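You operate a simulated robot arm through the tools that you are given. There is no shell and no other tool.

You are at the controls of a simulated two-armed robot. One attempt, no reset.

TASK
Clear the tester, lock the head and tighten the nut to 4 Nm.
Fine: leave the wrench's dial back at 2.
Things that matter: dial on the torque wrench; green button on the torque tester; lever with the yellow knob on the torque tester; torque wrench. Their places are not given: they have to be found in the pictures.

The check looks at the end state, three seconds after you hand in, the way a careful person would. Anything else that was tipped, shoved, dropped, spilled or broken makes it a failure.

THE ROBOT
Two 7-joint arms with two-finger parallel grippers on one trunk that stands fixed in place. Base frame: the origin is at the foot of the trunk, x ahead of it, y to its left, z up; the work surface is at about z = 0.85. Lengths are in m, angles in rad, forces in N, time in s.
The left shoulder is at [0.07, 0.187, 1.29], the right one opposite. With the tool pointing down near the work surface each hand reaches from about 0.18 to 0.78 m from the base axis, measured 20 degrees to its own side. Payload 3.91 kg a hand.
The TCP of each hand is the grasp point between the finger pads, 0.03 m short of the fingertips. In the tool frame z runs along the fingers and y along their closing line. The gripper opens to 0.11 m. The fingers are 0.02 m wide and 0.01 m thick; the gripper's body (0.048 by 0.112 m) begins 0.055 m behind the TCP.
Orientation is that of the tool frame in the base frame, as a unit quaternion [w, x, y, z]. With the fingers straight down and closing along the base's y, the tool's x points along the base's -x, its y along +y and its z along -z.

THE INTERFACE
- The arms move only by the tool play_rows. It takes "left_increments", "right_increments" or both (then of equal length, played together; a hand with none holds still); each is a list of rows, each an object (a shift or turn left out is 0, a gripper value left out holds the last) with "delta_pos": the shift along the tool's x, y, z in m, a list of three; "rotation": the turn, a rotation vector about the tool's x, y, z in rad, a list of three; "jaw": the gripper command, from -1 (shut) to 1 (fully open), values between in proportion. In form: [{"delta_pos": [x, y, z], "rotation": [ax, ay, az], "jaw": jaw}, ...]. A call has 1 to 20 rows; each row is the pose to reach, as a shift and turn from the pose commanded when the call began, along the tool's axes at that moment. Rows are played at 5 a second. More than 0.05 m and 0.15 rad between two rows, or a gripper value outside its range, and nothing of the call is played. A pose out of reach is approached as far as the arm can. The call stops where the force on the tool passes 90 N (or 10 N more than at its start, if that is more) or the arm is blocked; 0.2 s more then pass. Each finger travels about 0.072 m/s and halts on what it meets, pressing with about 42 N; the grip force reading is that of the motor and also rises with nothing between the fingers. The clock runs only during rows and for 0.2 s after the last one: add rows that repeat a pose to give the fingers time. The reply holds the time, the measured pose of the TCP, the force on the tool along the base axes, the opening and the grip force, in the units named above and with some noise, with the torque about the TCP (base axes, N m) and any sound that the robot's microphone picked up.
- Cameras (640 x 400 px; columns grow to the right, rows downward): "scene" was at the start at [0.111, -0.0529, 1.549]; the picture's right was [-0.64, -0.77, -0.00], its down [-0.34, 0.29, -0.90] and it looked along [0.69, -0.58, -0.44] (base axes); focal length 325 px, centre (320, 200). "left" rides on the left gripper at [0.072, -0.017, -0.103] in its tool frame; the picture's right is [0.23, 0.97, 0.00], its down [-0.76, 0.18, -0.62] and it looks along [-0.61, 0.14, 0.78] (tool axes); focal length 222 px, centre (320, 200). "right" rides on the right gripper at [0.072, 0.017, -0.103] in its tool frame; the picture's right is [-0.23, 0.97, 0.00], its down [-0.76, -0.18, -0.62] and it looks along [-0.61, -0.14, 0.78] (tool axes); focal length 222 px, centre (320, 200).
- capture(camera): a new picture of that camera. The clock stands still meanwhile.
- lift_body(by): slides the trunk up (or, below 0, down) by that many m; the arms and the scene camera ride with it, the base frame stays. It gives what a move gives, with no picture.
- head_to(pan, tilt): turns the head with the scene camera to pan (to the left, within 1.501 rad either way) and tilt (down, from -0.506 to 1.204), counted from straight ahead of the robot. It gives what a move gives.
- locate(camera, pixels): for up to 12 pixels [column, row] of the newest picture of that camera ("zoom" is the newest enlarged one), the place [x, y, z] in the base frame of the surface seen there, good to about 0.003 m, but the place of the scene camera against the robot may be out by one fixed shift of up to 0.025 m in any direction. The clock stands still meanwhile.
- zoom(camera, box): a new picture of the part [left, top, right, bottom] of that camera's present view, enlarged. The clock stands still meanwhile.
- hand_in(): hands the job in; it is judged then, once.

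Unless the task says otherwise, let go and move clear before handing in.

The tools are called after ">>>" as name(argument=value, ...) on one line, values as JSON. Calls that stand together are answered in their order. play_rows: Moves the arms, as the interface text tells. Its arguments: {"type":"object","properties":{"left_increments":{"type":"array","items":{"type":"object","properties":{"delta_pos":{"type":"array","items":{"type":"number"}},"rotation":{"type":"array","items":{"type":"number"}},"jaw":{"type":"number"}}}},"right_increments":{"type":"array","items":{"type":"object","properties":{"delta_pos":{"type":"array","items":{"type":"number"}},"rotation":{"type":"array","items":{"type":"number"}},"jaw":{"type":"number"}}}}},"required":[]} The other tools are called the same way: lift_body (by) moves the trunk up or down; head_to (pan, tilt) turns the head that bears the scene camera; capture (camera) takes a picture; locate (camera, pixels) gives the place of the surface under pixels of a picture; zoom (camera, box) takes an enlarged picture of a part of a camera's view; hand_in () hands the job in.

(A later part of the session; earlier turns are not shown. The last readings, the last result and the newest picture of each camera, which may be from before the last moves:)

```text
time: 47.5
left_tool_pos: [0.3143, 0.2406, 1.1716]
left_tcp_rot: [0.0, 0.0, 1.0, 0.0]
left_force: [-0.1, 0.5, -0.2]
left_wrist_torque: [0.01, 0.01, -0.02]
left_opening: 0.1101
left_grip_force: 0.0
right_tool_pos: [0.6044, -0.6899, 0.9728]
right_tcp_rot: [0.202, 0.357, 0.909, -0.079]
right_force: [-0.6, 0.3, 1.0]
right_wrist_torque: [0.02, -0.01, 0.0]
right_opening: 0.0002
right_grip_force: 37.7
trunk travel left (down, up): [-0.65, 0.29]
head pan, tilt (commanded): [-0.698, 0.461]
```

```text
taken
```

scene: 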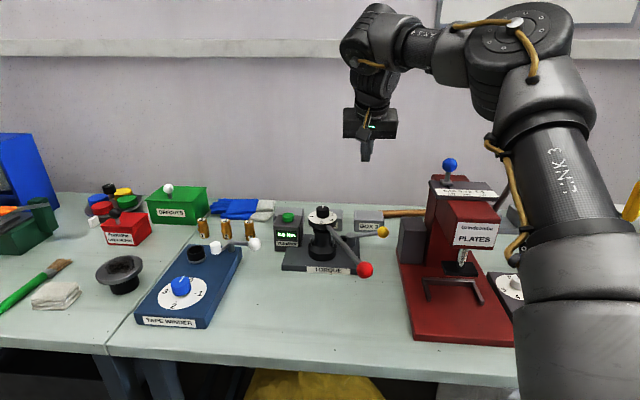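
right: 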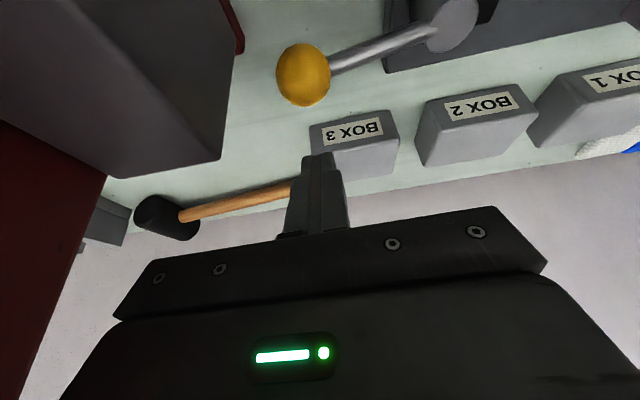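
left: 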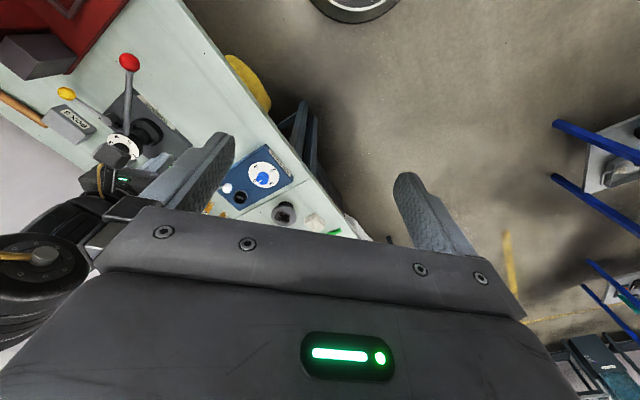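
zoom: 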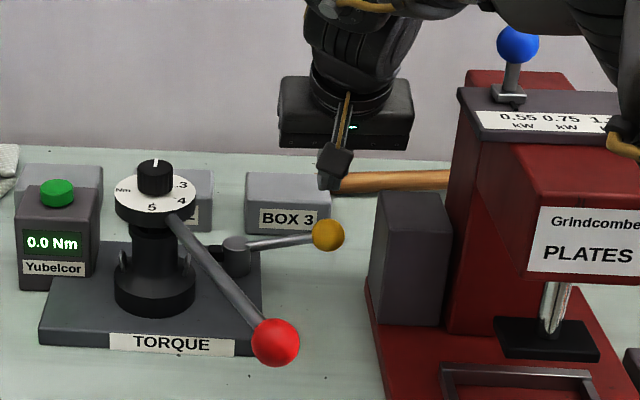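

The fingertip is behind the knob (wrist picture: knob at (303, 75), tip at (318, 160)) and still above it. I'll lower 0.031 m more so that the tip sits just below the knob's middle.

>>> play_rows(right_increments=[{"delta_pos": [0.0042, 0.0, 0.0091], "jaw": -1}, {"delta_pos": [0.0085, 0.0, 0.0181], "jaw": -1}, {"delta_pos": [0.0131, 0.0, 0.0281], "jaw": -1}, {"delta_pos": [0.0131, 0.0, 0.0281], "jaw": -1}])

>>> zoom(camera="scene", box=[320, 170, 440, 270])

>>> zoom(camera="right", box=[180, 0, 480, 190])

```text
time: 48.5
left_tool_pos: [0.3138, 0.2402, 1.1713]
left_tcp_rot: [0.0, -0.001, 1.0, 0.0]
left_force: [-0.3, 0.5, -0.6]
left_wrist_torque: [-0.02, 0.0, 0.01]
left_opening: 0.1099
left_grip_force: 0.0
right_tool_pos: [0.6025, -0.6917, 0.9416]
right_tcp_rot: [0.201, 0.358, 0.909, -0.079]
right_force: [-0.2, -0.9, -0.9]
right_wrist_torque: [-0.04, 0.03, -0.01]
right_opening: 0.0001
right_grip_force: 37.6
trunk travel left (down, up): [-0.65, 0.29]
head pan, tilt (commanded): [-0.698, 0.461]
```

```text
4.00 times, centred on (380, 220) of scene
```

zoom: 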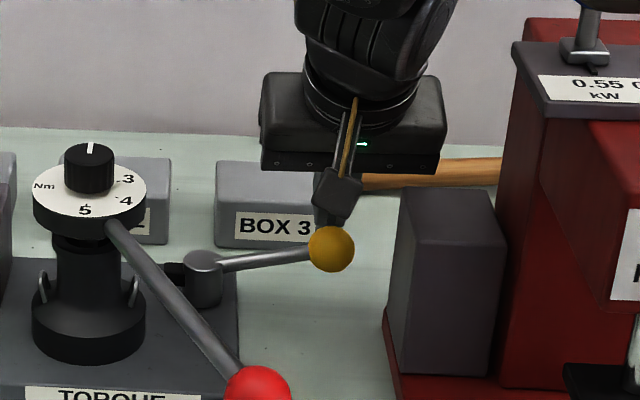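

```text
2.11 times, centred on (330, 95) of right
```

zoom: 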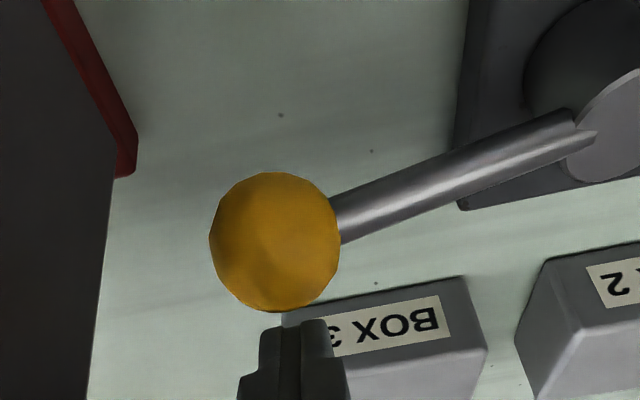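

The fingertip sits right behind the yellow knob. I'll draw it toward the front by 18 mm and watch the force.

>>> play_rows(right_increments=[{"delta_pos": [0.0054, 0.0, -0.0025], "jaw": -1}, {"delta_pos": [0.0109, 0.0, -0.0051], "jaw": -1}, {"delta_pos": [0.0136, 0.0, -0.0063], "jaw": -1}, {"delta_pos": [0.0163, 0.0, -0.0076], "jaw": -1}])

>>> zoom(camera="scene", box=[320, 170, 440, 270])

```text
time: 49.5
left_tool_pos: [0.3159, 0.2402, 1.1707]
left_tcp_rot: [0.0, -0.001, 1.0, 0.0]
left_force: [-0.1, 0.1, -0.8]
left_wrist_torque: [0.01, -0.02, 0.02]
left_opening: 0.1101
left_grip_force: 0.0
right_tool_pos: [0.5888, -0.6776, 0.9417]
right_tcp_rot: [0.201, 0.357, 0.909, -0.079]
right_force: [1.3, -0.9, 0.9]
right_wrist_torque: [0.0, 0.02, 0.01]
right_opening: 0.0001
right_grip_force: 37.6
trunk travel left (down, up): [-0.65, 0.29]
head pan, tilt (commanded): [-0.698, 0.461]
```

```text
4.00 times, centred on (380, 220) of scene
```

zoom: 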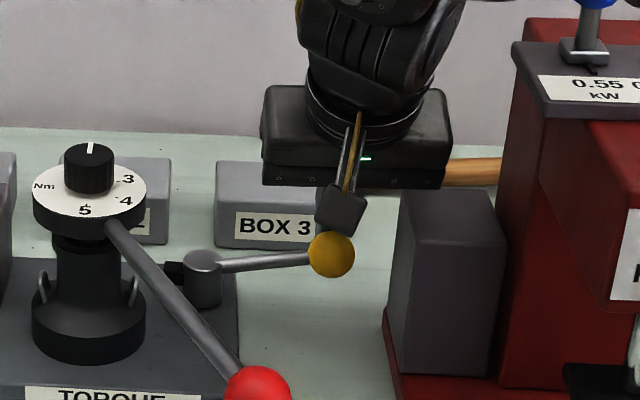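

The lever followed freely with only about 1.5 N, so this is the right direction. I'll continue along its arc about the hub for another 40°.

>>> play_rows(right_increments=[{"delta_pos": [0.0145, -0.0025, -0.0068], "jaw": -1}, {"delta_pos": [0.029, -0.0025, -0.0135], "jaw": -1}, {"delta_pos": [0.0432, 0.0002, -0.0201], "jaw": -1}, {"delta_pos": [0.0567, 0.0057, -0.0265], "jaw": -1}])

>>> zoom(camera="scene", box=[300, 170, 440, 280])

>>> capture(camera="right")

```text
time: 50.5
left_tool_pos: [0.3129, 0.2411, 1.1715]
left_tcp_rot: [0.0, -0.001, 1.0, 0.0]
left_force: [-0.2, 1.2, -1.3]
left_wrist_torque: [-0.02, -0.04, 0.04]
left_opening: 0.1101
left_grip_force: 0.1
right_tool_pos: [0.5468, -0.6313, 0.9419]
right_tcp_rot: [0.201, 0.357, 0.909, -0.079]
right_force: [-0.3, -0.5, -0.1]
right_wrist_torque: [0.02, 0.0, 0.01]
right_opening: 0.0003
right_grip_force: 37.9
trunk travel left (down, up): [-0.65, 0.29]
head pan, tilt (commanded): [-0.698, 0.461]
```

```text
3.64 times, centred on (370, 225) of scene
```

zoom: 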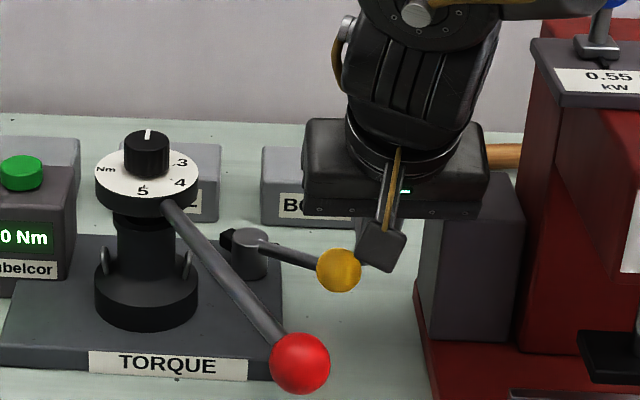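

```text
taken
```

right: 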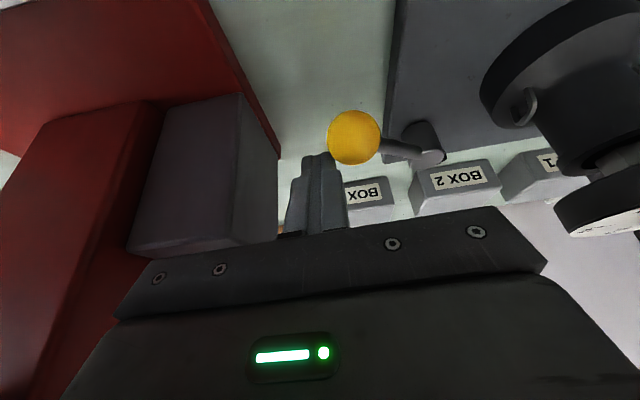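

The lever has turned about 40° and the black tail on its hub turns with it. I continue the arc in smaller portions, watching for the end stop.

>>> play_rows(right_increments=[{"delta_pos": [0.0065, 0.0042, -0.003], "jaw": -1}, {"delta_pos": [0.0129, 0.0085, -0.006], "jaw": -1}, {"delta_pos": [0.0239, 0.0187, -0.0111], "jaw": -1}])

>>> zoom(camera="scene", box=[300, 170, 440, 280])

```text
time: 51.2
left_tool_pos: [0.3144, 0.2414, 1.1718]
left_tcp_rot: [-0.001, -0.001, 1.0, 0.0]
left_force: [0.4, 0.7, -1.0]
left_wrist_torque: [-0.02, -0.03, 0.0]
left_opening: 0.1099
left_grip_force: 0.1
right_tool_pos: [0.5412, -0.5987, 0.9405]
right_tcp_rot: [0.203, 0.357, 0.908, -0.08]
right_force: [-0.5, 0.1, -0.4]
right_wrist_torque: [0.01, 0.01, -0.02]
right_opening: 0.0
right_grip_force: 37.7
trunk travel left (down, up): [-0.65, 0.29]
head pan, tilt (commanded): [-0.698, 0.461]
```

```text
3.64 times, centred on (370, 225) of scene
```

zoom: 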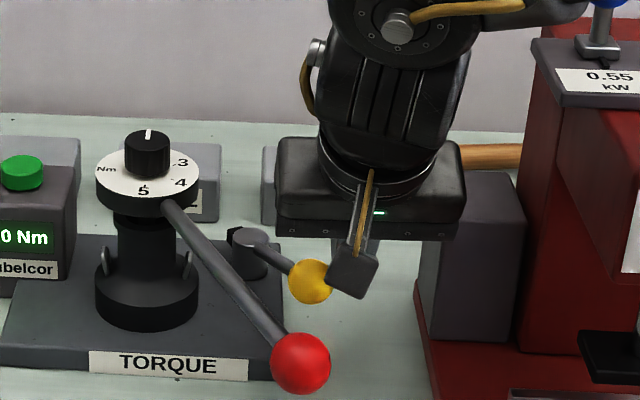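

The lever turns freely and is nearly 65° round, but going on in this pose the wrist camera would get close to the red ball of the wrench. I'll back off, lift a little and set the tool upright with no yaw, which clears both the ball and the handle.

>>> play_rows(right_increments=[{"delta_pos": [-0.0075, -0.0183, 0.0035], "jaw": -1}, {"delta_pos": [-0.0244, -0.0183, -0.0327], "jaw": -1}])

>>> play_rows(right_increments=[{"rotation": [-0.0275, 0.0698, -0.1228], "jaw": -1}, {"rotation": [-0.055, 0.1397, -0.2457], "jaw": -1}, {"rotation": [-0.0825, 0.2095, -0.3685], "jaw": -1}, {"rotation": [-0.11, 0.2793, -0.4913], "jaw": -1}, {"rotation": [-0.1375, 0.3492, -0.6142], "jaw": -1}, {"rotation": [-0.165, 0.419, -0.737], "jaw": -1}])

>>> capture(camera="right")

>>> capture(camera="scene")

```text
time: 51.9
left_tool_pos: [0.3144, 0.2423, 1.171]
left_tcp_rot: [0.002, -0.001, 1.0, -0.001]
left_force: [0.4, -0.1, -0.2]
left_wrist_torque: [-0.04, -0.03, 0.03]
left_opening: 0.1101
left_grip_force: 0.1
right_tool_pos: [0.5355, -0.6167, 0.98]
right_tcp_rot: [0.202, 0.357, 0.908, -0.08]
right_force: [0.3, 0.0, 0.3]
right_wrist_torque: [0.0, -0.01, 0.03]
right_opening: 0.0
right_grip_force: 37.9
trunk travel left (down, up): [-0.65, 0.29]
head pan, tilt (commanded): [-0.698, 0.461]
```

```text
time: 53.2
left_tool_pos: [0.3159, 0.2411, 1.1712]
left_tcp_rot: [-0.001, -0.001, 1.0, -0.001]
left_force: [0.6, -0.6, 0.7]
left_wrist_torque: [0.0, 0.03, -0.02]
left_opening: 0.1102
left_grip_force: 0.0
right_tool_pos: [0.5361, -0.6169, 0.9803]
right_tcp_rot: [-0.002, -0.002, 1.0, 0.001]
right_force: [0.7, -0.2, -0.9]
right_wrist_torque: [-0.03, 0.01, 0.0]
right_opening: 0.0
right_grip_force: 37.3
trunk travel left (down, up): [-0.65, 0.29]
head pan, tilt (commanded): [-0.698, 0.461]
```

```text
taken
```

right: 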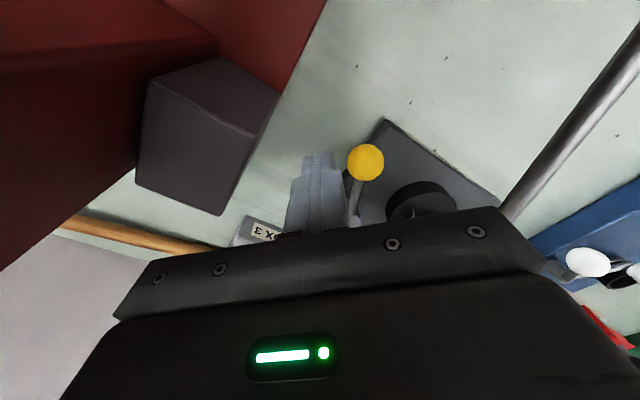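

```text
taken
```

scene: 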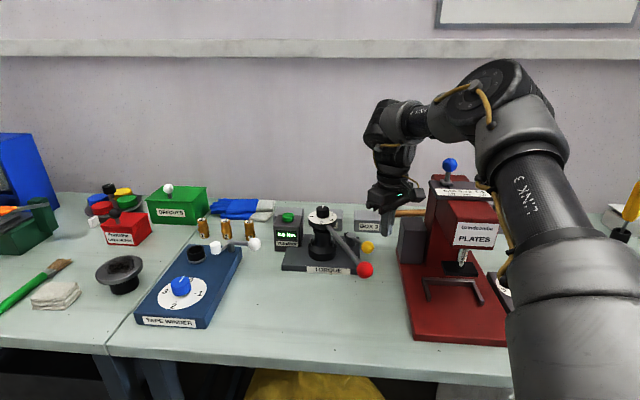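

The tool is upright at (0.536, -0.617, 0.980) and the knob shows at (366, 163). I'll locate the knob, hub and wrench rod for the remaining push.

>>> locate(camera="right", pixels=[[366, 163], [358, 190], [354, 212], [420, 200], [600, 100], [520, 205], [215, 200], [270, 100]])

>>> zoom(camera="right", box=[240, 100, 500, 250])

>>> zoom(camera="scene", box=[270, 180, 430, 290])

```text
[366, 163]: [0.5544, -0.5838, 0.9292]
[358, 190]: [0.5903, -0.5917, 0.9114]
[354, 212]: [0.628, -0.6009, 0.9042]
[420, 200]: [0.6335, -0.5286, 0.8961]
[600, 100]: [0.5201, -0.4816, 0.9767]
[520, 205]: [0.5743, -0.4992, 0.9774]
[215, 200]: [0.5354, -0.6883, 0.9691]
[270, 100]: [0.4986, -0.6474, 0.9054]
```

```text
2.46 times, centred on (370, 175) of right
```

zoom: 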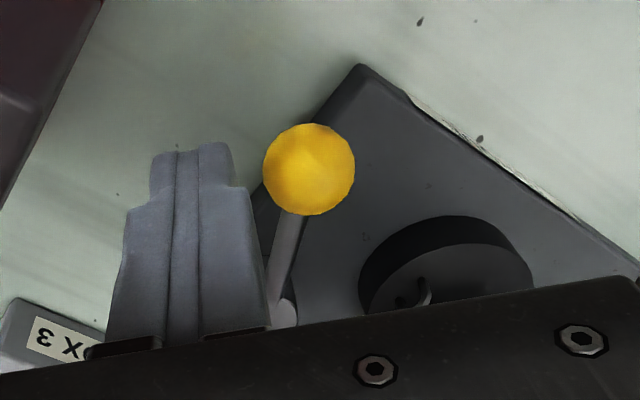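

```text
3.64 times, centred on (350, 235) of scene
```

zoom: 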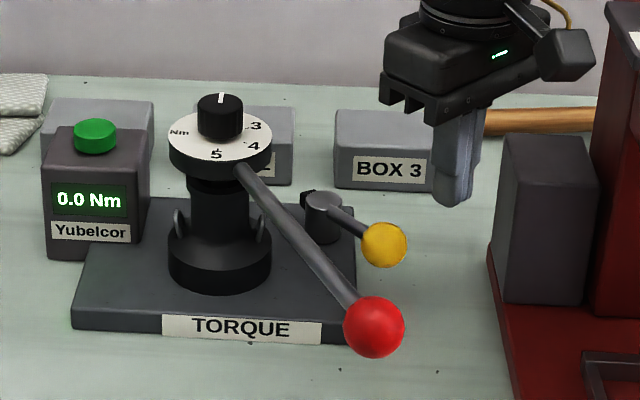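

The knob is at (0.562, -0.582, 0.916), so the lever has swung about 62°. I'll set the shut fingertips down beside it on the right, below knob height, then push it on toward +y.

>>> play_rows(right_increments=[{"delta_pos": [-0.024, -0.006, 0.0], "jaw": -1}, {"delta_pos": [-0.024, -0.006, 0.022], "jaw": -1}, {"delta_pos": [-0.024, -0.006, 0.043], "jaw": -1}, {"delta_pos": [-0.024, -0.006, 0.043], "jaw": -1}])

>>> play_rows(right_increments=[{"delta_pos": [0.0, 0.012, 0.0], "jaw": -1}, {"delta_pos": [-0.003, 0.02, 0.0], "jaw": -1}, {"delta_pos": [-0.006, 0.028, 0.0], "jaw": -1}])

>>> zoom(camera="scene", box=[270, 180, 430, 290])

>>> capture(camera="right")

```text
time: 54.2
left_tool_pos: [0.3137, 0.2419, 1.1717]
left_tcp_rot: [0.0, 0.0, 1.0, -0.001]
left_force: [0.0, 0.3, -0.1]
left_wrist_torque: [-0.03, 0.02, 0.0]
left_opening: 0.11
left_grip_force: 0.1
right_tool_pos: [0.5583, -0.6237, 0.9353]
right_tcp_rot: [-0.001, 0.0, 1.0, 0.001]
right_force: [0.1, 0.6, -0.3]
right_wrist_torque: [0.02, 0.01, 0.01]
right_opening: 0.0002
right_grip_force: 38.0
trunk travel left (down, up): [-0.65, 0.29]
head pan, tilt (commanded): [-0.698, 0.461]
```

```text
time: 55.0
left_tool_pos: [0.314, 0.2411, 1.1711]
left_tcp_rot: [0.0, -0.001, 1.0, -0.001]
left_force: [-0.2, 0.3, 0.8]
left_wrist_torque: [-0.01, 0.05, 0.02]
left_opening: 0.1101
left_grip_force: 0.1
right_tool_pos: [0.5632, -0.5963, 0.9368]
right_tcp_rot: [-0.001, -0.001, 1.0, 0.002]
right_force: [-0.6, -0.4, 0.1]
right_wrist_torque: [0.04, -0.02, 0.01]
right_opening: 0.0
right_grip_force: 37.4
trunk travel left (down, up): [-0.65, 0.29]
head pan, tilt (commanded): [-0.698, 0.461]
```

```text
3.64 times, centred on (350, 235) of scene
```

zoom: 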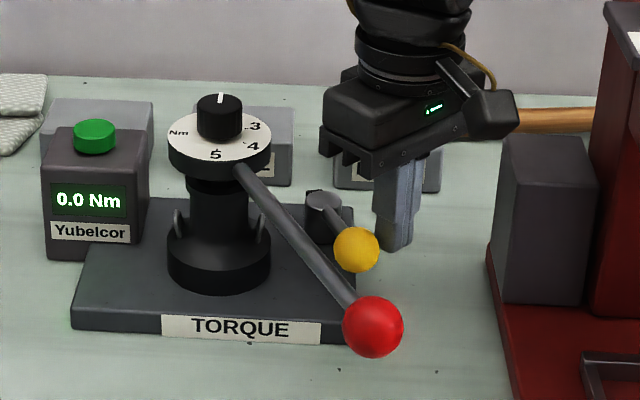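

```text
taken
```

right: 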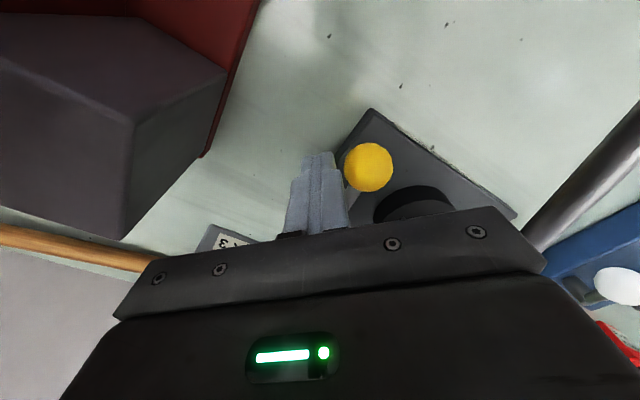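

The lever still turns with almost no force. I keep pushing along its arc, looking for the end stop.

>>> play_rows(right_increments=[{"delta_pos": [-0.005, 0.007, 0.0], "jaw": -1}, {"delta_pos": [-0.011, 0.014, 0.0], "jaw": -1}, {"delta_pos": [-0.016, 0.02, 0.0], "jaw": -1}])

>>> zoom(camera="scene", box=[270, 180, 430, 290])

```text
time: 55.9
left_tool_pos: [0.3067, 0.2349, 1.1763]
left_tcp_rot: [0.004, 0.0, 1.0, 0.002]
left_force: [-0.8, -0.4, -0.4]
left_wrist_torque: [-0.02, -0.03, -0.01]
left_opening: 0.11
left_grip_force: 0.2
right_tool_pos: [0.5697, -0.5891, 0.9372]
right_tcp_rot: [-0.003, 0.009, 1.0, -0.002]
right_force: [-35.6, -50.8, 18.6]
right_wrist_torque: [-0.98, 0.74, 0.27]
right_opening: 0.0002
right_grip_force: 37.7
trunk travel left (down, up): [-0.65, 0.29]
head pan, tilt (commanded): [-0.698, 0.461]
```

```text
3.64 times, centred on (350, 235) of scene
```

zoom: 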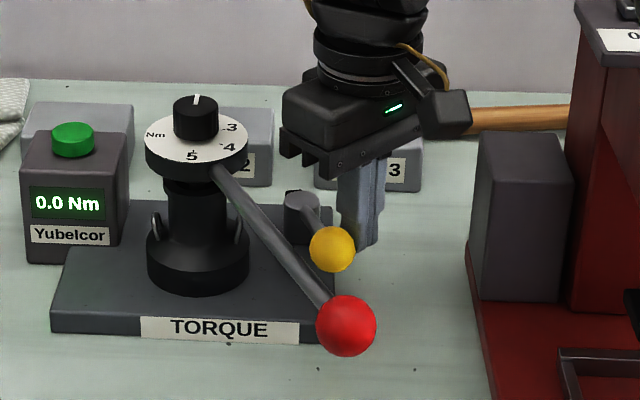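

The force jumped to over 60 N and the arm barely advanced, so the lever is at its end stop. I'll back off at once and check that nothing shifted.

>>> play_rows(right_increments=[{"delta_pos": [0.012, -0.02, 0.0], "jaw": -1}, {"delta_pos": [0.022, -0.04, 0.0], "jaw": -1}, {"delta_pos": [0.022, -0.04, 0.0], "jaw": -1}])

>>> zoom(camera="scene", box=[270, 180, 430, 290])

>>> capture(camera="right")

```text
time: 56.6
left_tool_pos: [0.3124, 0.2391, 1.1708]
left_tcp_rot: [0.001, 0.0, 1.0, -0.001]
left_force: [0.1, -1.1, 0.3]
left_wrist_torque: [0.01, -0.01, 0.0]
left_opening: 0.11
left_grip_force: 0.0
right_tool_pos: [0.5565, -0.6168, 0.9374]
right_tcp_rot: [0.001, 0.0, 1.0, 0.003]
right_force: [1.0, 0.0, 0.8]
right_wrist_torque: [0.01, -0.01, 0.03]
right_opening: 0.0001
right_grip_force: 37.6
trunk travel left (down, up): [-0.65, 0.29]
head pan, tilt (commanded): [-0.698, 0.461]
```

```text
3.64 times, centred on (350, 235) of scene
```

zoom: 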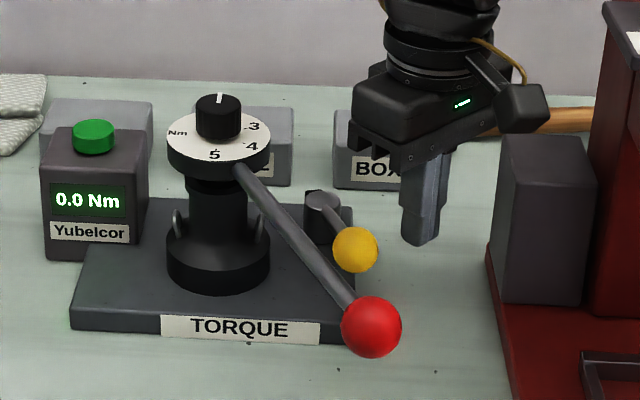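

```text
taken
```

right: 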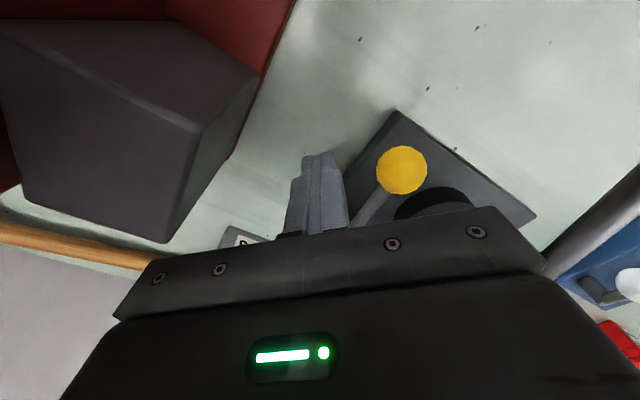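

The lever stays where it was pushed and the tester hasn't shifted in the picture. I'll measure the knob's final place, and look closely at the hub to judge whether this is the locked end.

>>> locate(camera="right", pixels=[[401, 170], [375, 205], [440, 200], [398, 115]])

>>> zoom(camera="scene", box=[310, 215, 380, 265])

```text
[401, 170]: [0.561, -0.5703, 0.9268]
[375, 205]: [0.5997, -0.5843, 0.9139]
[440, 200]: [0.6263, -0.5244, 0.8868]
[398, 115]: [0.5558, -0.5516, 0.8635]
```

```text
8.00 times, centred on (345, 240) of scene
```

zoom: 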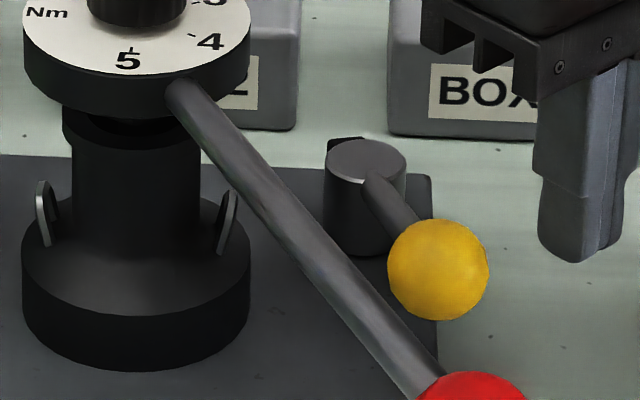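

The knob is now at (0.570, -0.567), a swing of about 75° to a hard stop. Next I'll set the dial: I lift the hand clear, raise the trunk 0.10 m for reach over the dial, and turn the hand to the starting angle for a 120° clockwise turn.

>>> play_rows(right_increments=[{"delta_pos": [0.0, -0.005, -0.04], "jaw": -1}, {"delta_pos": [0.0, 0.0, -0.085], "jaw": -1}, {"delta_pos": [0.0, 0.01, -0.13], "jaw": -1}, {"delta_pos": [0.0, 0.02, -0.175], "jaw": 0.1}, {"delta_pos": [0.0, 0.03, -0.21], "jaw": 0.1}, {"delta_pos": [0.0, 0.03, -0.21], "jaw": 0.1}])

>>> lift_body(by=0.1)

>>> play_rows(right_increments=[{"rotation": [0, 0, -0.145]}, {"rotation": [0, 0, -0.29]}, {"rotation": [0, 0, -0.435]}, {"rotation": [0, 0, -0.58]}, {"rotation": [0, 0, -0.725]}, {"rotation": [0, 0, -0.869]}])

>>> play_rows(right_increments=[{"rotation": [0.086, -0.015, 0]}, {"rotation": [0.1724, -0.0304, 0]}])

>>> capture(camera="right")

>>> capture(camera="scene")

```text
time: 58.0
left_tool_pos: [0.3152, 0.2411, 1.1717]
left_tcp_rot: [0.0, -0.001, 1.0, 0.001]
left_force: [0.6, -0.5, 0.0]
left_wrist_torque: [0.0, 0.0, -0.02]
left_opening: 0.1101
left_grip_force: 0.1
right_tool_pos: [0.5291, -0.5911, 1.1309]
right_tcp_rot: [0.0, 0.0, 1.0, 0.001]
right_force: [0.3, 0.9, -0.4]
right_wrist_torque: [0.03, -0.01, -0.01]
right_opening: 0.0604
right_grip_force: 0.1
right hand out of reach, approached as far as the arm can: row 4, 5, 6
trunk travel left (down, up): [-0.65, 0.29]
head pan, tilt (commanded): [-0.698, 0.461]
```

```text
time: 59.4
left_tool_pos: [0.3143, 0.2388, 1.2714]
left_tcp_rot: [0.001, -0.001, 1.0, 0.0]
left_force: [-0.2, 0.0, 0.4]
left_wrist_torque: [-0.02, 0.02, 0.01]
left_opening: 0.1097
left_grip_force: 0.2
right_tool_pos: [0.5286, -0.5926, 1.23]
right_tcp_rot: [-0.001, 0.001, 1.0, 0.002]
right_force: [0.3, 0.2, -0.5]
right_wrist_torque: [-0.03, 0.0, 0.04]
right_opening: 0.0605
right_grip_force: 0.1
trunk travel left (down, up): [-0.75, 0.19]
head pan, tilt (commanded): [-0.698, 0.461]
```

```text
time: 60.8
left_tool_pos: [0.3153, 0.2415, 1.271]
left_tcp_rot: [-0.001, -0.001, 1.0, 0.0]
left_force: [-0.4, 0.1, -0.6]
left_wrist_torque: [-0.01, 0.01, 0.0]
left_opening: 0.1102
left_grip_force: 0.1
right_tool_pos: [0.5291, -0.5915, 1.2292]
right_tcp_rot: [0.0, -0.423, 0.906, 0.002]
right_force: [0.3, -0.1, -0.3]
right_wrist_torque: [0.0, 0.02, -0.02]
right_opening: 0.0604
right_grip_force: 0.0
trunk travel left (down, up): [-0.75, 0.19]
head pan, tilt (commanded): [-0.698, 0.461]
```

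```text
time: 61.4
left_tool_pos: [0.313, 0.24, 1.2725]
left_tcp_rot: [0.0, -0.001, 1.0, -0.001]
left_force: [0.3, 0.5, 1.3]
left_wrist_torque: [0.02, -0.03, -0.01]
left_opening: 0.1098
left_grip_force: 0.1
right_tool_pos: [0.5277, -0.5924, 1.2302]
right_tcp_rot: [0.05, -0.42, 0.904, -0.07]
right_force: [0.3, -0.5, -0.9]
right_wrist_torque: [0.02, 0.0, 0.02]
right_opening: 0.0603
right_grip_force: 0.1
trunk travel left (down, up): [-0.75, 0.19]
head pan, tilt (commanded): [-0.698, 0.461]
```

```text
taken
```

right: 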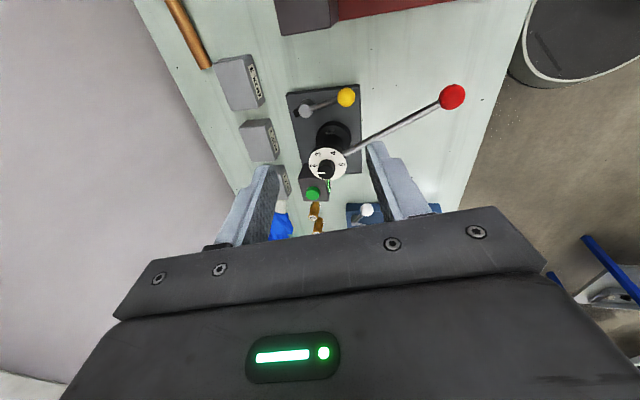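

```text
taken
```

scene: 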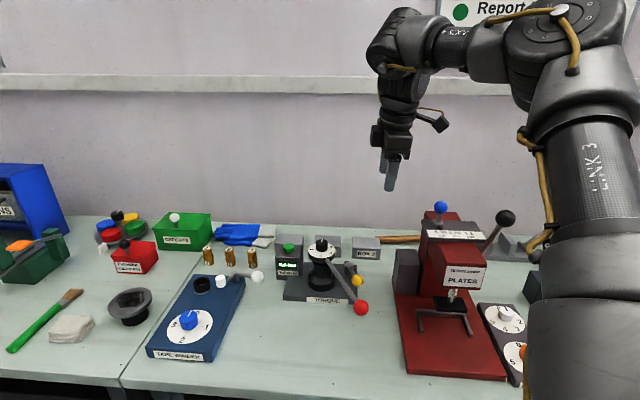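

The hand is now at the starting angle, tilted 10° toward the dial, with the jaw 60 mm open. I'll check the dial's place and pointer from this view.

>>> zoom(camera="right", box=[300, 140, 356, 190])

>>> locate(camera="zoom", pixels=[[290, 240], [340, 240], [310, 270], [320, 200], [250, 240], [380, 240], [320, 300], [300, 130], [200, 150]])

```text
8.00 times, centred on (328, 165) of right
```

zoom: 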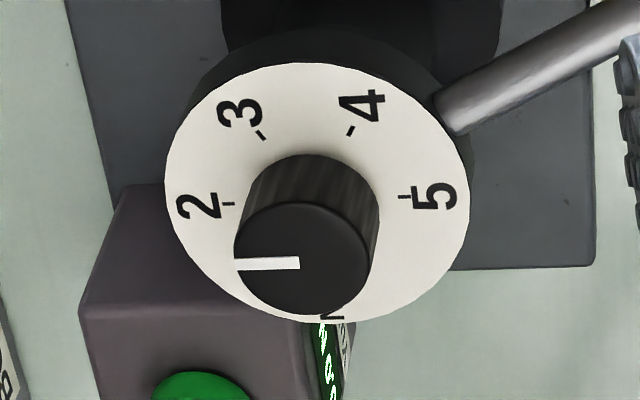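

```text
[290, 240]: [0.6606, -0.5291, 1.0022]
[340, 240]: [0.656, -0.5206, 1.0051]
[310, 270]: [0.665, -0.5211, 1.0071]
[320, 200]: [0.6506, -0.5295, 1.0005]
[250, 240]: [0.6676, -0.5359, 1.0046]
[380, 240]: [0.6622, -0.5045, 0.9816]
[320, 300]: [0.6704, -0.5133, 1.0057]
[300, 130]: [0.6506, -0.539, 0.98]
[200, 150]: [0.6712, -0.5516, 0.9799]
```

The picture confirms the pointer on 2 and the numbers 2–3–4–5 running clockwise about 60° apart; the knob's centre is at about (0.663, -0.523). I'll move over it at z = 1.10 and check for reach.

>>> play_rows(right_increments=[{"delta_pos": [-0.0273, -0.0071, 0.0285]}, {"delta_pos": [-0.0545, -0.0143, 0.057]}, {"delta_pos": [-0.0818, -0.0214, 0.0856]}, {"delta_pos": [-0.109, -0.0286, 0.1141]}, {"delta_pos": [-0.1363, -0.0357, 0.1426]}, {"delta_pos": [-0.1363, -0.0357, 0.1426]}])

>>> capture(camera="right")

```text
time: 62.8
left_tool_pos: [0.3121, 0.2405, 1.2714]
left_tcp_rot: [0.001, 0.0, 1.0, -0.001]
left_force: [-0.5, 0.5, 0.4]
left_wrist_torque: [0.03, 0.0, 0.01]
left_opening: 0.1102
left_grip_force: 0.1
right_tool_pos: [0.6558, -0.522, 1.1007]
right_tcp_rot: [0.051, -0.419, 0.904, -0.072]
right_force: [-0.2, 0.0, -0.4]
right_wrist_torque: [-0.01, -0.01, -0.03]
right_opening: 0.0607
right_grip_force: 0.0
right hand out of reach, approached as far as the arm can: row 5, 6
trunk travel left (down, up): [-0.75, 0.19]
head pan, tilt (commanded): [-0.698, 0.461]
```

```text
taken
```

right: 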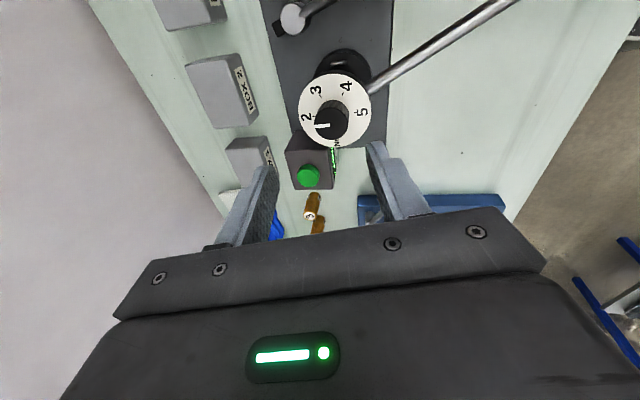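

At this height it stops 7 mm short, but it should reach better lower down. I'll descend to z = 1.045, with the tips still above the knob's top.

>>> play_rows(right_increments=[{"delta_pos": [-0.001, 0.0017, 0.0281]}, {"delta_pos": [-0.002, 0.0034, 0.0562]}, {"delta_pos": [-0.002, 0.0034, 0.0562]}])

>>> capture(camera="right")

>>> zoom(camera="scene", box=[270, 190, 390, 300])

```text
time: 63.6
left_tool_pos: [0.3158, 0.2397, 1.2715]
left_tcp_rot: [0.0, -0.001, 1.0, 0.0]
left_force: [0.0, -0.3, 0.6]
left_wrist_torque: [-0.01, 0.02, -0.03]
left_opening: 0.1101
left_grip_force: 0.0
right_tool_pos: [0.6626, -0.523, 1.0429]
right_tcp_rot: [0.052, -0.42, 0.903, -0.071]
right_force: [-0.1, 0.9, -0.1]
right_wrist_torque: [-0.02, 0.04, 0.0]
right_opening: 0.0606
right_grip_force: 0.0
trunk travel left (down, up): [-0.75, 0.19]
head pan, tilt (commanded): [-0.698, 0.461]
```

```text
taken
```

right: 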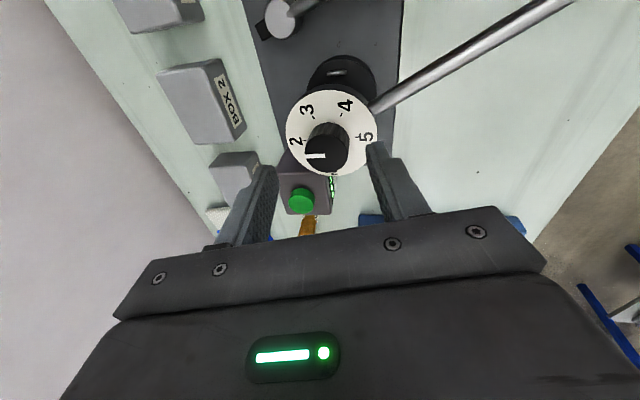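

```text
3.64 times, centred on (330, 245) of scene
```

zoom: 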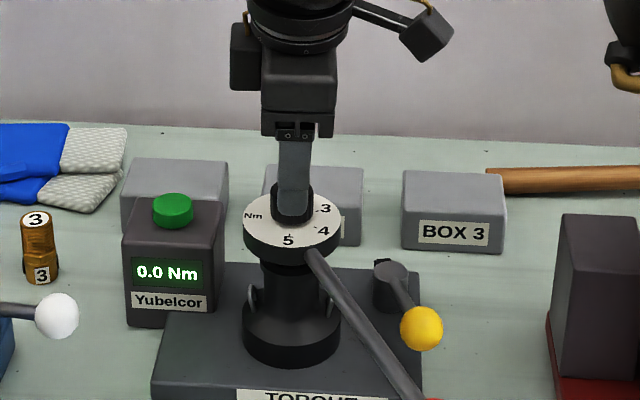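

The hand is centred over the knob at z = 1.043 and within reach. I'll lower the fingers around the knob, keeping about 5 mm above the dial's face, and then close.

>>> play_rows(right_increments=[{"delta_pos": [0.0007, 0.004, 0.0099]}, {"delta_pos": [0.0013, 0.0079, 0.0198]}, {"delta_pos": [0.0013, 0.0079, 0.0198]}])

>>> capture(camera="right")

>>> zoom(camera="scene", box=[290, 200, 360, 270])

```text
time: 64.4
left_tool_pos: [0.3145, 0.2393, 1.2722]
left_tcp_rot: [0.0, -0.001, 1.0, 0.0]
left_force: [0.1, 0.3, 0.3]
left_wrist_torque: [-0.02, -0.04, -0.01]
left_opening: 0.1101
left_grip_force: 0.0
right_tool_pos: [0.6583, -0.52, 1.022]
right_tcp_rot: [0.051, -0.42, 0.903, -0.07]
right_force: [1.0, 0.0, -0.7]
right_wrist_torque: [-0.03, 0.02, 0.02]
right_opening: 0.0604
right_grip_force: 0.1
trunk travel left (down, up): [-0.75, 0.19]
head pan, tilt (commanded): [-0.698, 0.461]
```

```text
taken
```

right: 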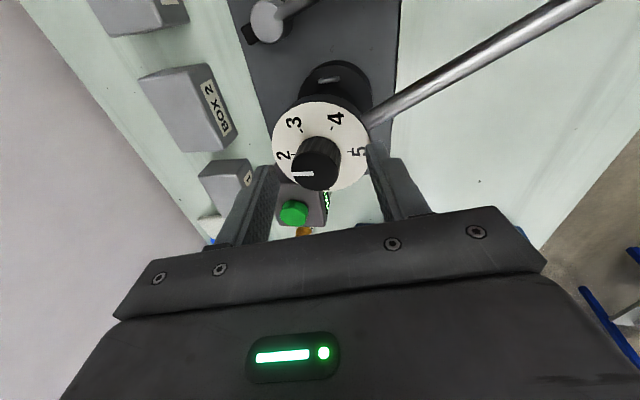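

```text
5.71 times, centred on (325, 235) of scene
```

zoom: 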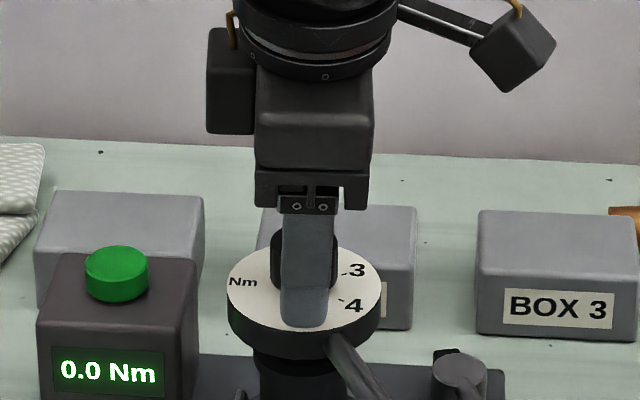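

The knob sits centred between the fingertips at (318, 165). I'll close the jaw on it.

>>> play_rows(right_increments=[{"jaw": -0.3}, {"jaw": -0.5}, {"jaw": -1}, {"jaw": -1}])

>>> zoom(camera="right", box=[250, 80, 410, 210])

```text
time: 65.4
left_tool_pos: [0.3161, 0.2387, 1.271]
left_tcp_rot: [0.0, 0.0, 1.0, 0.0]
left_force: [0.1, -0.7, -0.8]
left_wrist_torque: [0.0, 0.0, 0.0]
left_opening: 0.11
left_grip_force: 0.1
right_tool_pos: [0.6609, -0.5202, 1.0226]
right_tcp_rot: [0.053, -0.419, 0.903, -0.072]
right_force: [13.2, -11.3, 9.8]
right_wrist_torque: [-0.13, -0.12, 0.0]
right_opening: 0.0324
right_grip_force: 44.9
trunk travel left (down, up): [-0.75, 0.19]
head pan, tilt (commanded): [-0.698, 0.461]
```

```text
3.08 times, centred on (330, 145) of right
```

zoom: 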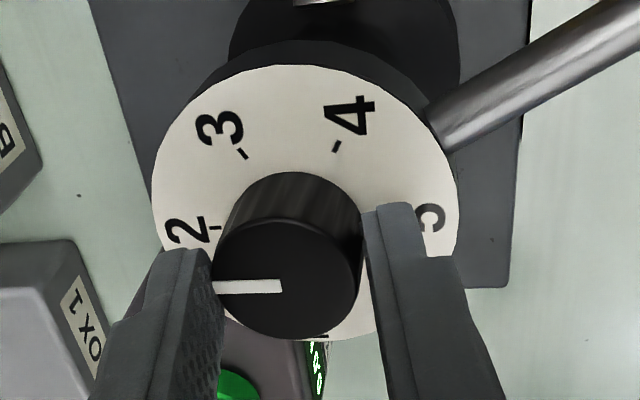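

The jaw holds the knob at 32.4 mm with a small sideways load. I'll shift 3 mm to relieve that and begin turning clockwise by 0.3 rad, then check that the pointer follows.

>>> play_rows(right_increments=[{"delta_pos": [0, -0.003, 0], "rotation": [0, 0, 0.0], "jaw": -1}, {"delta_pos": [0, -0.003, 0], "rotation": [0, 0, 0.1], "jaw": -1}, {"delta_pos": [0, -0.003, 0], "rotation": [0, 0, 0.2], "jaw": -1}, {"delta_pos": [0, -0.003, 0], "rotation": [0, 0, 0.3], "jaw": -1}])

>>> zoom(camera="right", box=[250, 80, 410, 210])

>>> zoom(camera="scene", box=[270, 190, 390, 300])

```text
time: 66.4
left_tool_pos: [0.317, 0.2408, 1.2707]
left_tcp_rot: [0.0, -0.001, 1.0, 0.0]
left_force: [0.0, -0.1, 0.8]
left_wrist_torque: [-0.01, 0.04, 0.0]
left_opening: 0.1101
left_grip_force: 0.2
right_tool_pos: [0.6604, -0.5208, 1.0221]
right_tcp_rot: [0.062, -0.279, 0.956, -0.063]
right_force: [16.2, -9.3, 15.5]
right_wrist_torque: [-0.66, 0.65, 0.05]
right_opening: 0.0322
right_grip_force: 44.9
right hand out of reach, approached as far as the arm can: row 1, 2, 3, 4
trunk travel left (down, up): [-0.75, 0.19]
head pan, tilt (commanded): [-0.698, 0.461]
```

```text
3.08 times, centred on (330, 145) of right
```

zoom: 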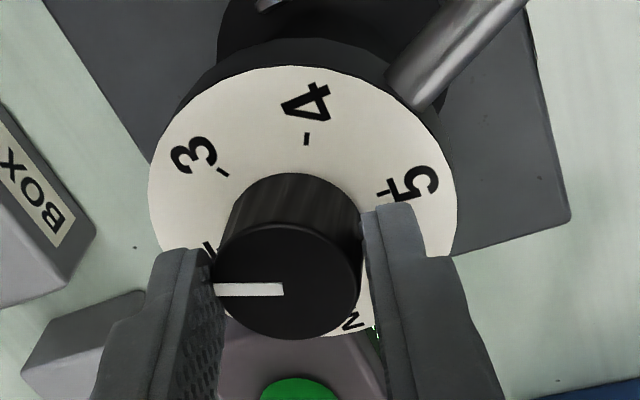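

```text
3.64 times, centred on (330, 245) of scene
```

zoom: 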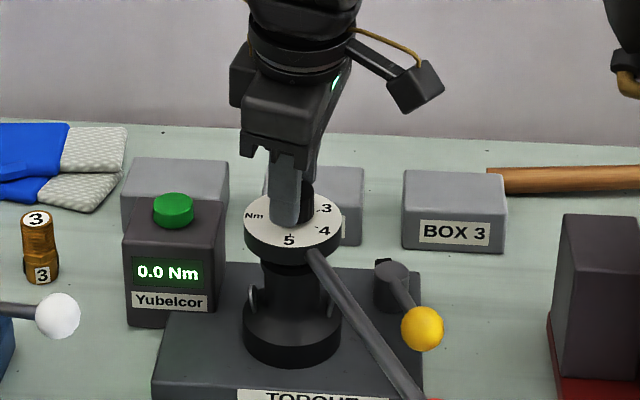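

The face markings rotate against the pointer, so the knob turns with the hand, and the display is still at 0.0. The residual force is about 20 N because the arm is near its reach limit, so I'll keep turning in modest portions.

>>> play_rows(right_increments=[{"rotation": [0, 0, 0.1], "jaw": -1}, {"rotation": [0, 0, 0.2], "jaw": -1}, {"rotation": [0, 0, 0.3], "jaw": -1}, {"rotation": [0, 0, 0.4], "jaw": -1}])

>>> zoom(camera="right", box=[250, 80, 410, 210])

```text
time: 67.4
left_tool_pos: [0.317, 0.2393, 1.2721]
left_tcp_rot: [-0.001, -0.001, 1.0, 0.001]
left_force: [0.3, -0.5, -0.2]
left_wrist_torque: [0.02, 0.03, -0.03]
left_opening: 0.11
left_grip_force: 0.1
right_tool_pos: [0.6604, -0.5214, 1.0218]
right_tcp_rot: [0.071, -0.084, 0.993, -0.049]
right_force: [18.1, -9.4, 15.3]
right_wrist_torque: [-0.12, 0.38, -0.03]
right_opening: 0.0318
right_grip_force: 45.3
trunk travel left (down, up): [-0.75, 0.19]
head pan, tilt (commanded): [-0.698, 0.461]
```

```text
3.08 times, centred on (330, 145) of right
```

zoom: 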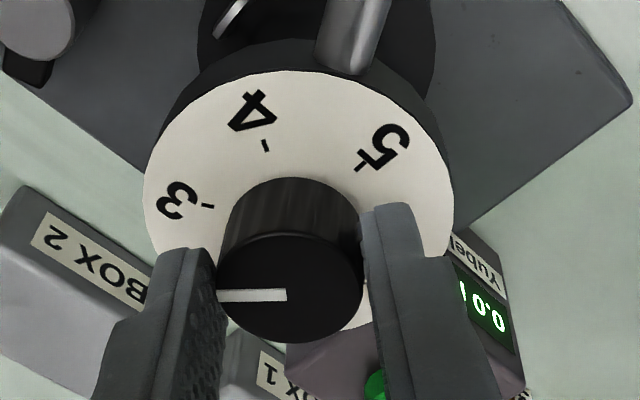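

About 40° done and the pointer follows, now close to 3. I continue clockwise by another 0.6 rad.

>>> play_rows(right_increments=[{"rotation": [0, 0, 0.1], "jaw": -1}, {"rotation": [0, 0, 0.2], "jaw": -1}, {"rotation": [0, 0, 0.3], "jaw": -1}, {"rotation": [0, 0, 0.4], "jaw": -1}, {"rotation": [0, 0, 0.5], "jaw": -1}, {"rotation": [0, 0, 0.6], "jaw": -1}])

>>> zoom(camera="right", box=[250, 80, 410, 210])

>>> zoom(camera="scene", box=[270, 190, 390, 300])

```text
time: 68.8
left_tool_pos: [0.3144, 0.2402, 1.2699]
left_tcp_rot: [-0.001, -0.001, 1.0, 0.0]
left_force: [-0.1, -0.3, 0.2]
left_wrist_torque: [-0.01, -0.03, 0.03]
left_opening: 0.1099
left_grip_force: 0.0
right_tool_pos: [0.6594, -0.5204, 1.0211]
right_tcp_rot: [0.081, 0.213, 0.973, -0.025]
right_force: [9.0, 2.7, 1.4]
right_wrist_torque: [0.4, -0.03, 0.04]
right_opening: 0.0302
right_grip_force: 45.1
trunk travel left (down, up): [-0.75, 0.19]
head pan, tilt (commanded): [-0.698, 0.461]
```

```text
3.08 times, centred on (330, 145) of right
```

zoom: 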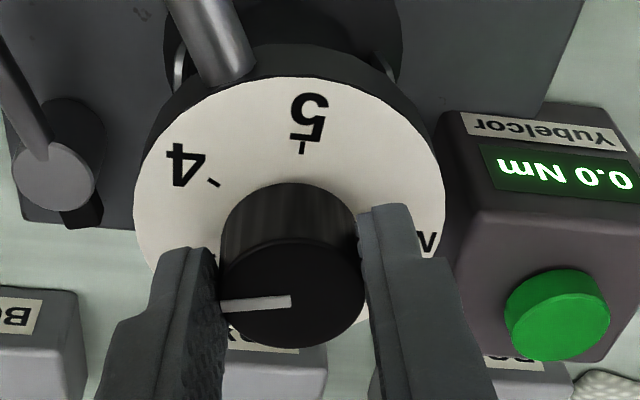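

```text
3.64 times, centred on (330, 245) of scene
```

zoom: 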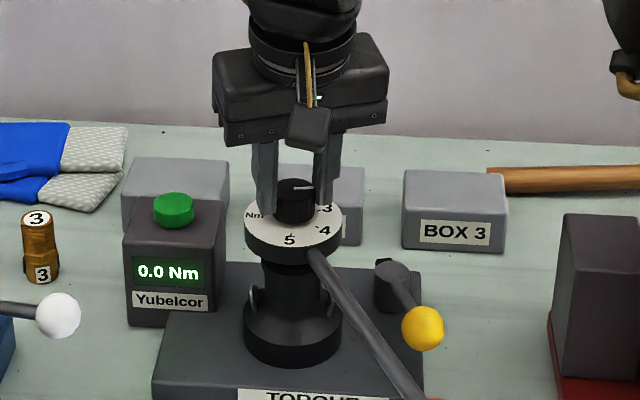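

About 74° done; the pointer is a bit past 3 and the display still reads 0.0. I turn another 0.6 rad and then fine-tune onto 4.

>>> play_rows(right_increments=[{"rotation": [0, 0, 0.1], "jaw": -1}, {"rotation": [0, 0, 0.2], "jaw": -1}, {"rotation": [0, 0, 0.3], "jaw": -1}, {"rotation": [0, 0, 0.4], "jaw": -1}, {"rotation": [0, 0, 0.5], "jaw": -1}, {"rotation": [0, 0, 0.6], "jaw": -1}])

>>> zoom(camera="right", box=[250, 80, 410, 210])

>>> zoom(camera="scene", box=[300, 205, 350, 255])

```text
time: 70.2
left_tool_pos: [0.3294, 0.241, 1.2671]
left_tcp_rot: [-0.006, -0.002, 1.0, -0.001]
left_force: [0.8, 0.4, 0.1]
left_wrist_torque: [0.03, -0.04, 0.0]
left_opening: 0.1099
left_grip_force: 0.1
right_tool_pos: [0.6605, -0.5212, 1.0273]
right_tcp_rot: [0.082, 0.487, 0.87, -0.001]
right_force: [26.4, 27.3, -40.1]
right_wrist_torque: [0.51, -0.06, 0.16]
right_opening: 0.0308
right_grip_force: 45.3
right hand out of reach, approached as far as the arm can: row 5, 6
trunk travel left (down, up): [-0.75, 0.19]
head pan, tilt (commanded): [-0.698, 0.461]
```

```text
3.08 times, centred on (330, 145) of right
```

zoom: 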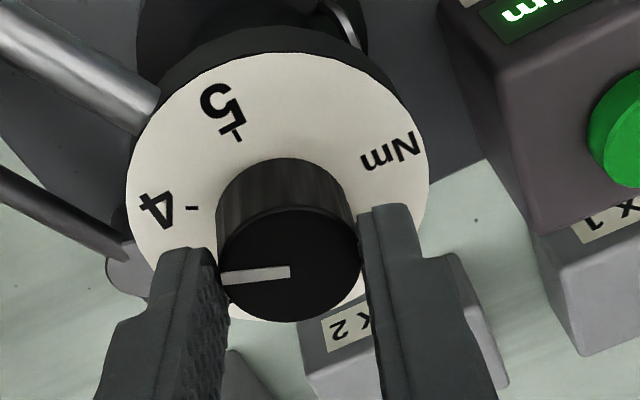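

```text
8.00 times, centred on (325, 230) of scene
```

zoom: 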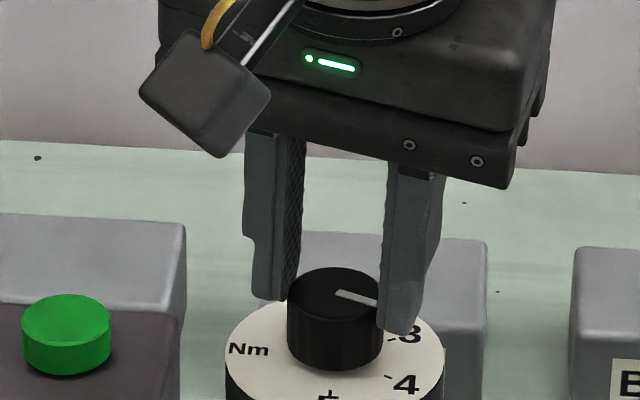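

The hand is at a joint limit now (40 N vertical load), with the pointer between 3 and 4, at about 3.75. I'll let go of the knob, rise a little and turn the hand back for a fresh grip.

>>> play_rows(right_increments=[{"jaw": -0.2}, {"jaw": 0.1}, {"jaw": 0.1}])

>>> capture(camera="right")

>>> zoom(camera="scene", box=[270, 190, 390, 300])

```text
time: 71.0
left_tool_pos: [0.3144, 0.2396, 1.2724]
left_tcp_rot: [0.0, 0.0, 1.0, -0.001]
left_force: [-1.2, -0.6, 0.1]
left_wrist_torque: [0.0, -0.01, 0.02]
left_opening: 0.1098
left_grip_force: 0.0
right_tool_pos: [0.6467, -0.5268, 1.0368]
right_tcp_rot: [0.085, 0.491, 0.867, 0.0]
right_force: [-0.4, -0.9, -0.5]
right_wrist_torque: [0.02, -0.03, 0.03]
right_opening: 0.0606
right_grip_force: 0.1
trunk travel left (down, up): [-0.75, 0.19]
head pan, tilt (commanded): [-0.698, 0.461]
```

```text
taken
```

right: 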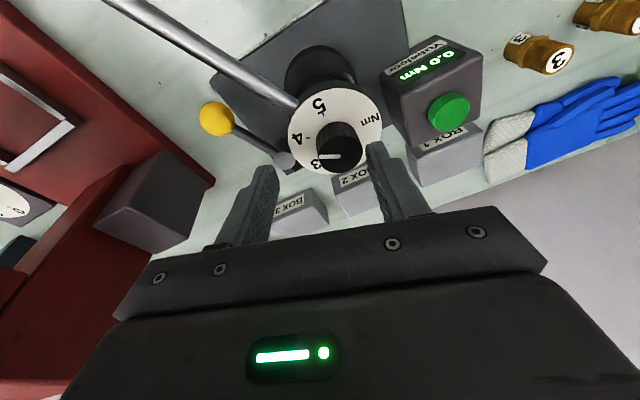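

```text
3.64 times, centred on (330, 245) of scene
```

zoom: 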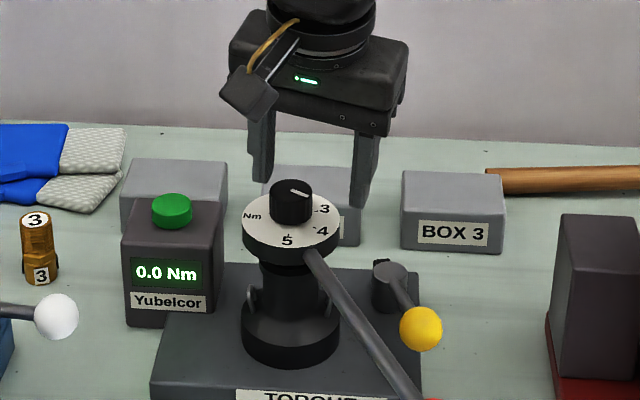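

The knob is free now. I'll take a closer look at the pointer against the 4 mark from both cameras.

>>> zoom(camera="scene", box=[303, 228, 337, 258])

>>> zoom(camera="right", box=[270, 70, 400, 190])

```text
13.33 times, centred on (320, 243) of scene
```

zoom: 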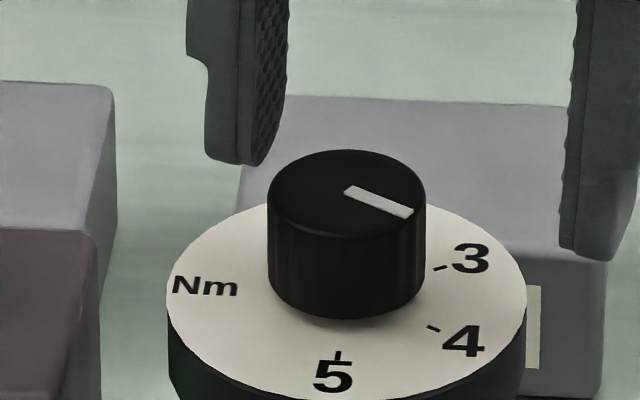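

```text
3.33 times, centred on (335, 130) of right
```

zoom: 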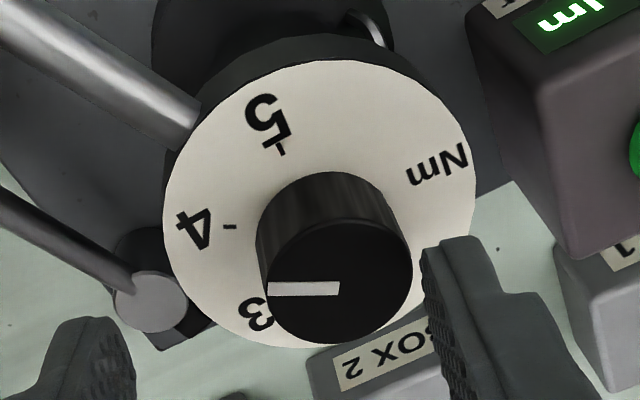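

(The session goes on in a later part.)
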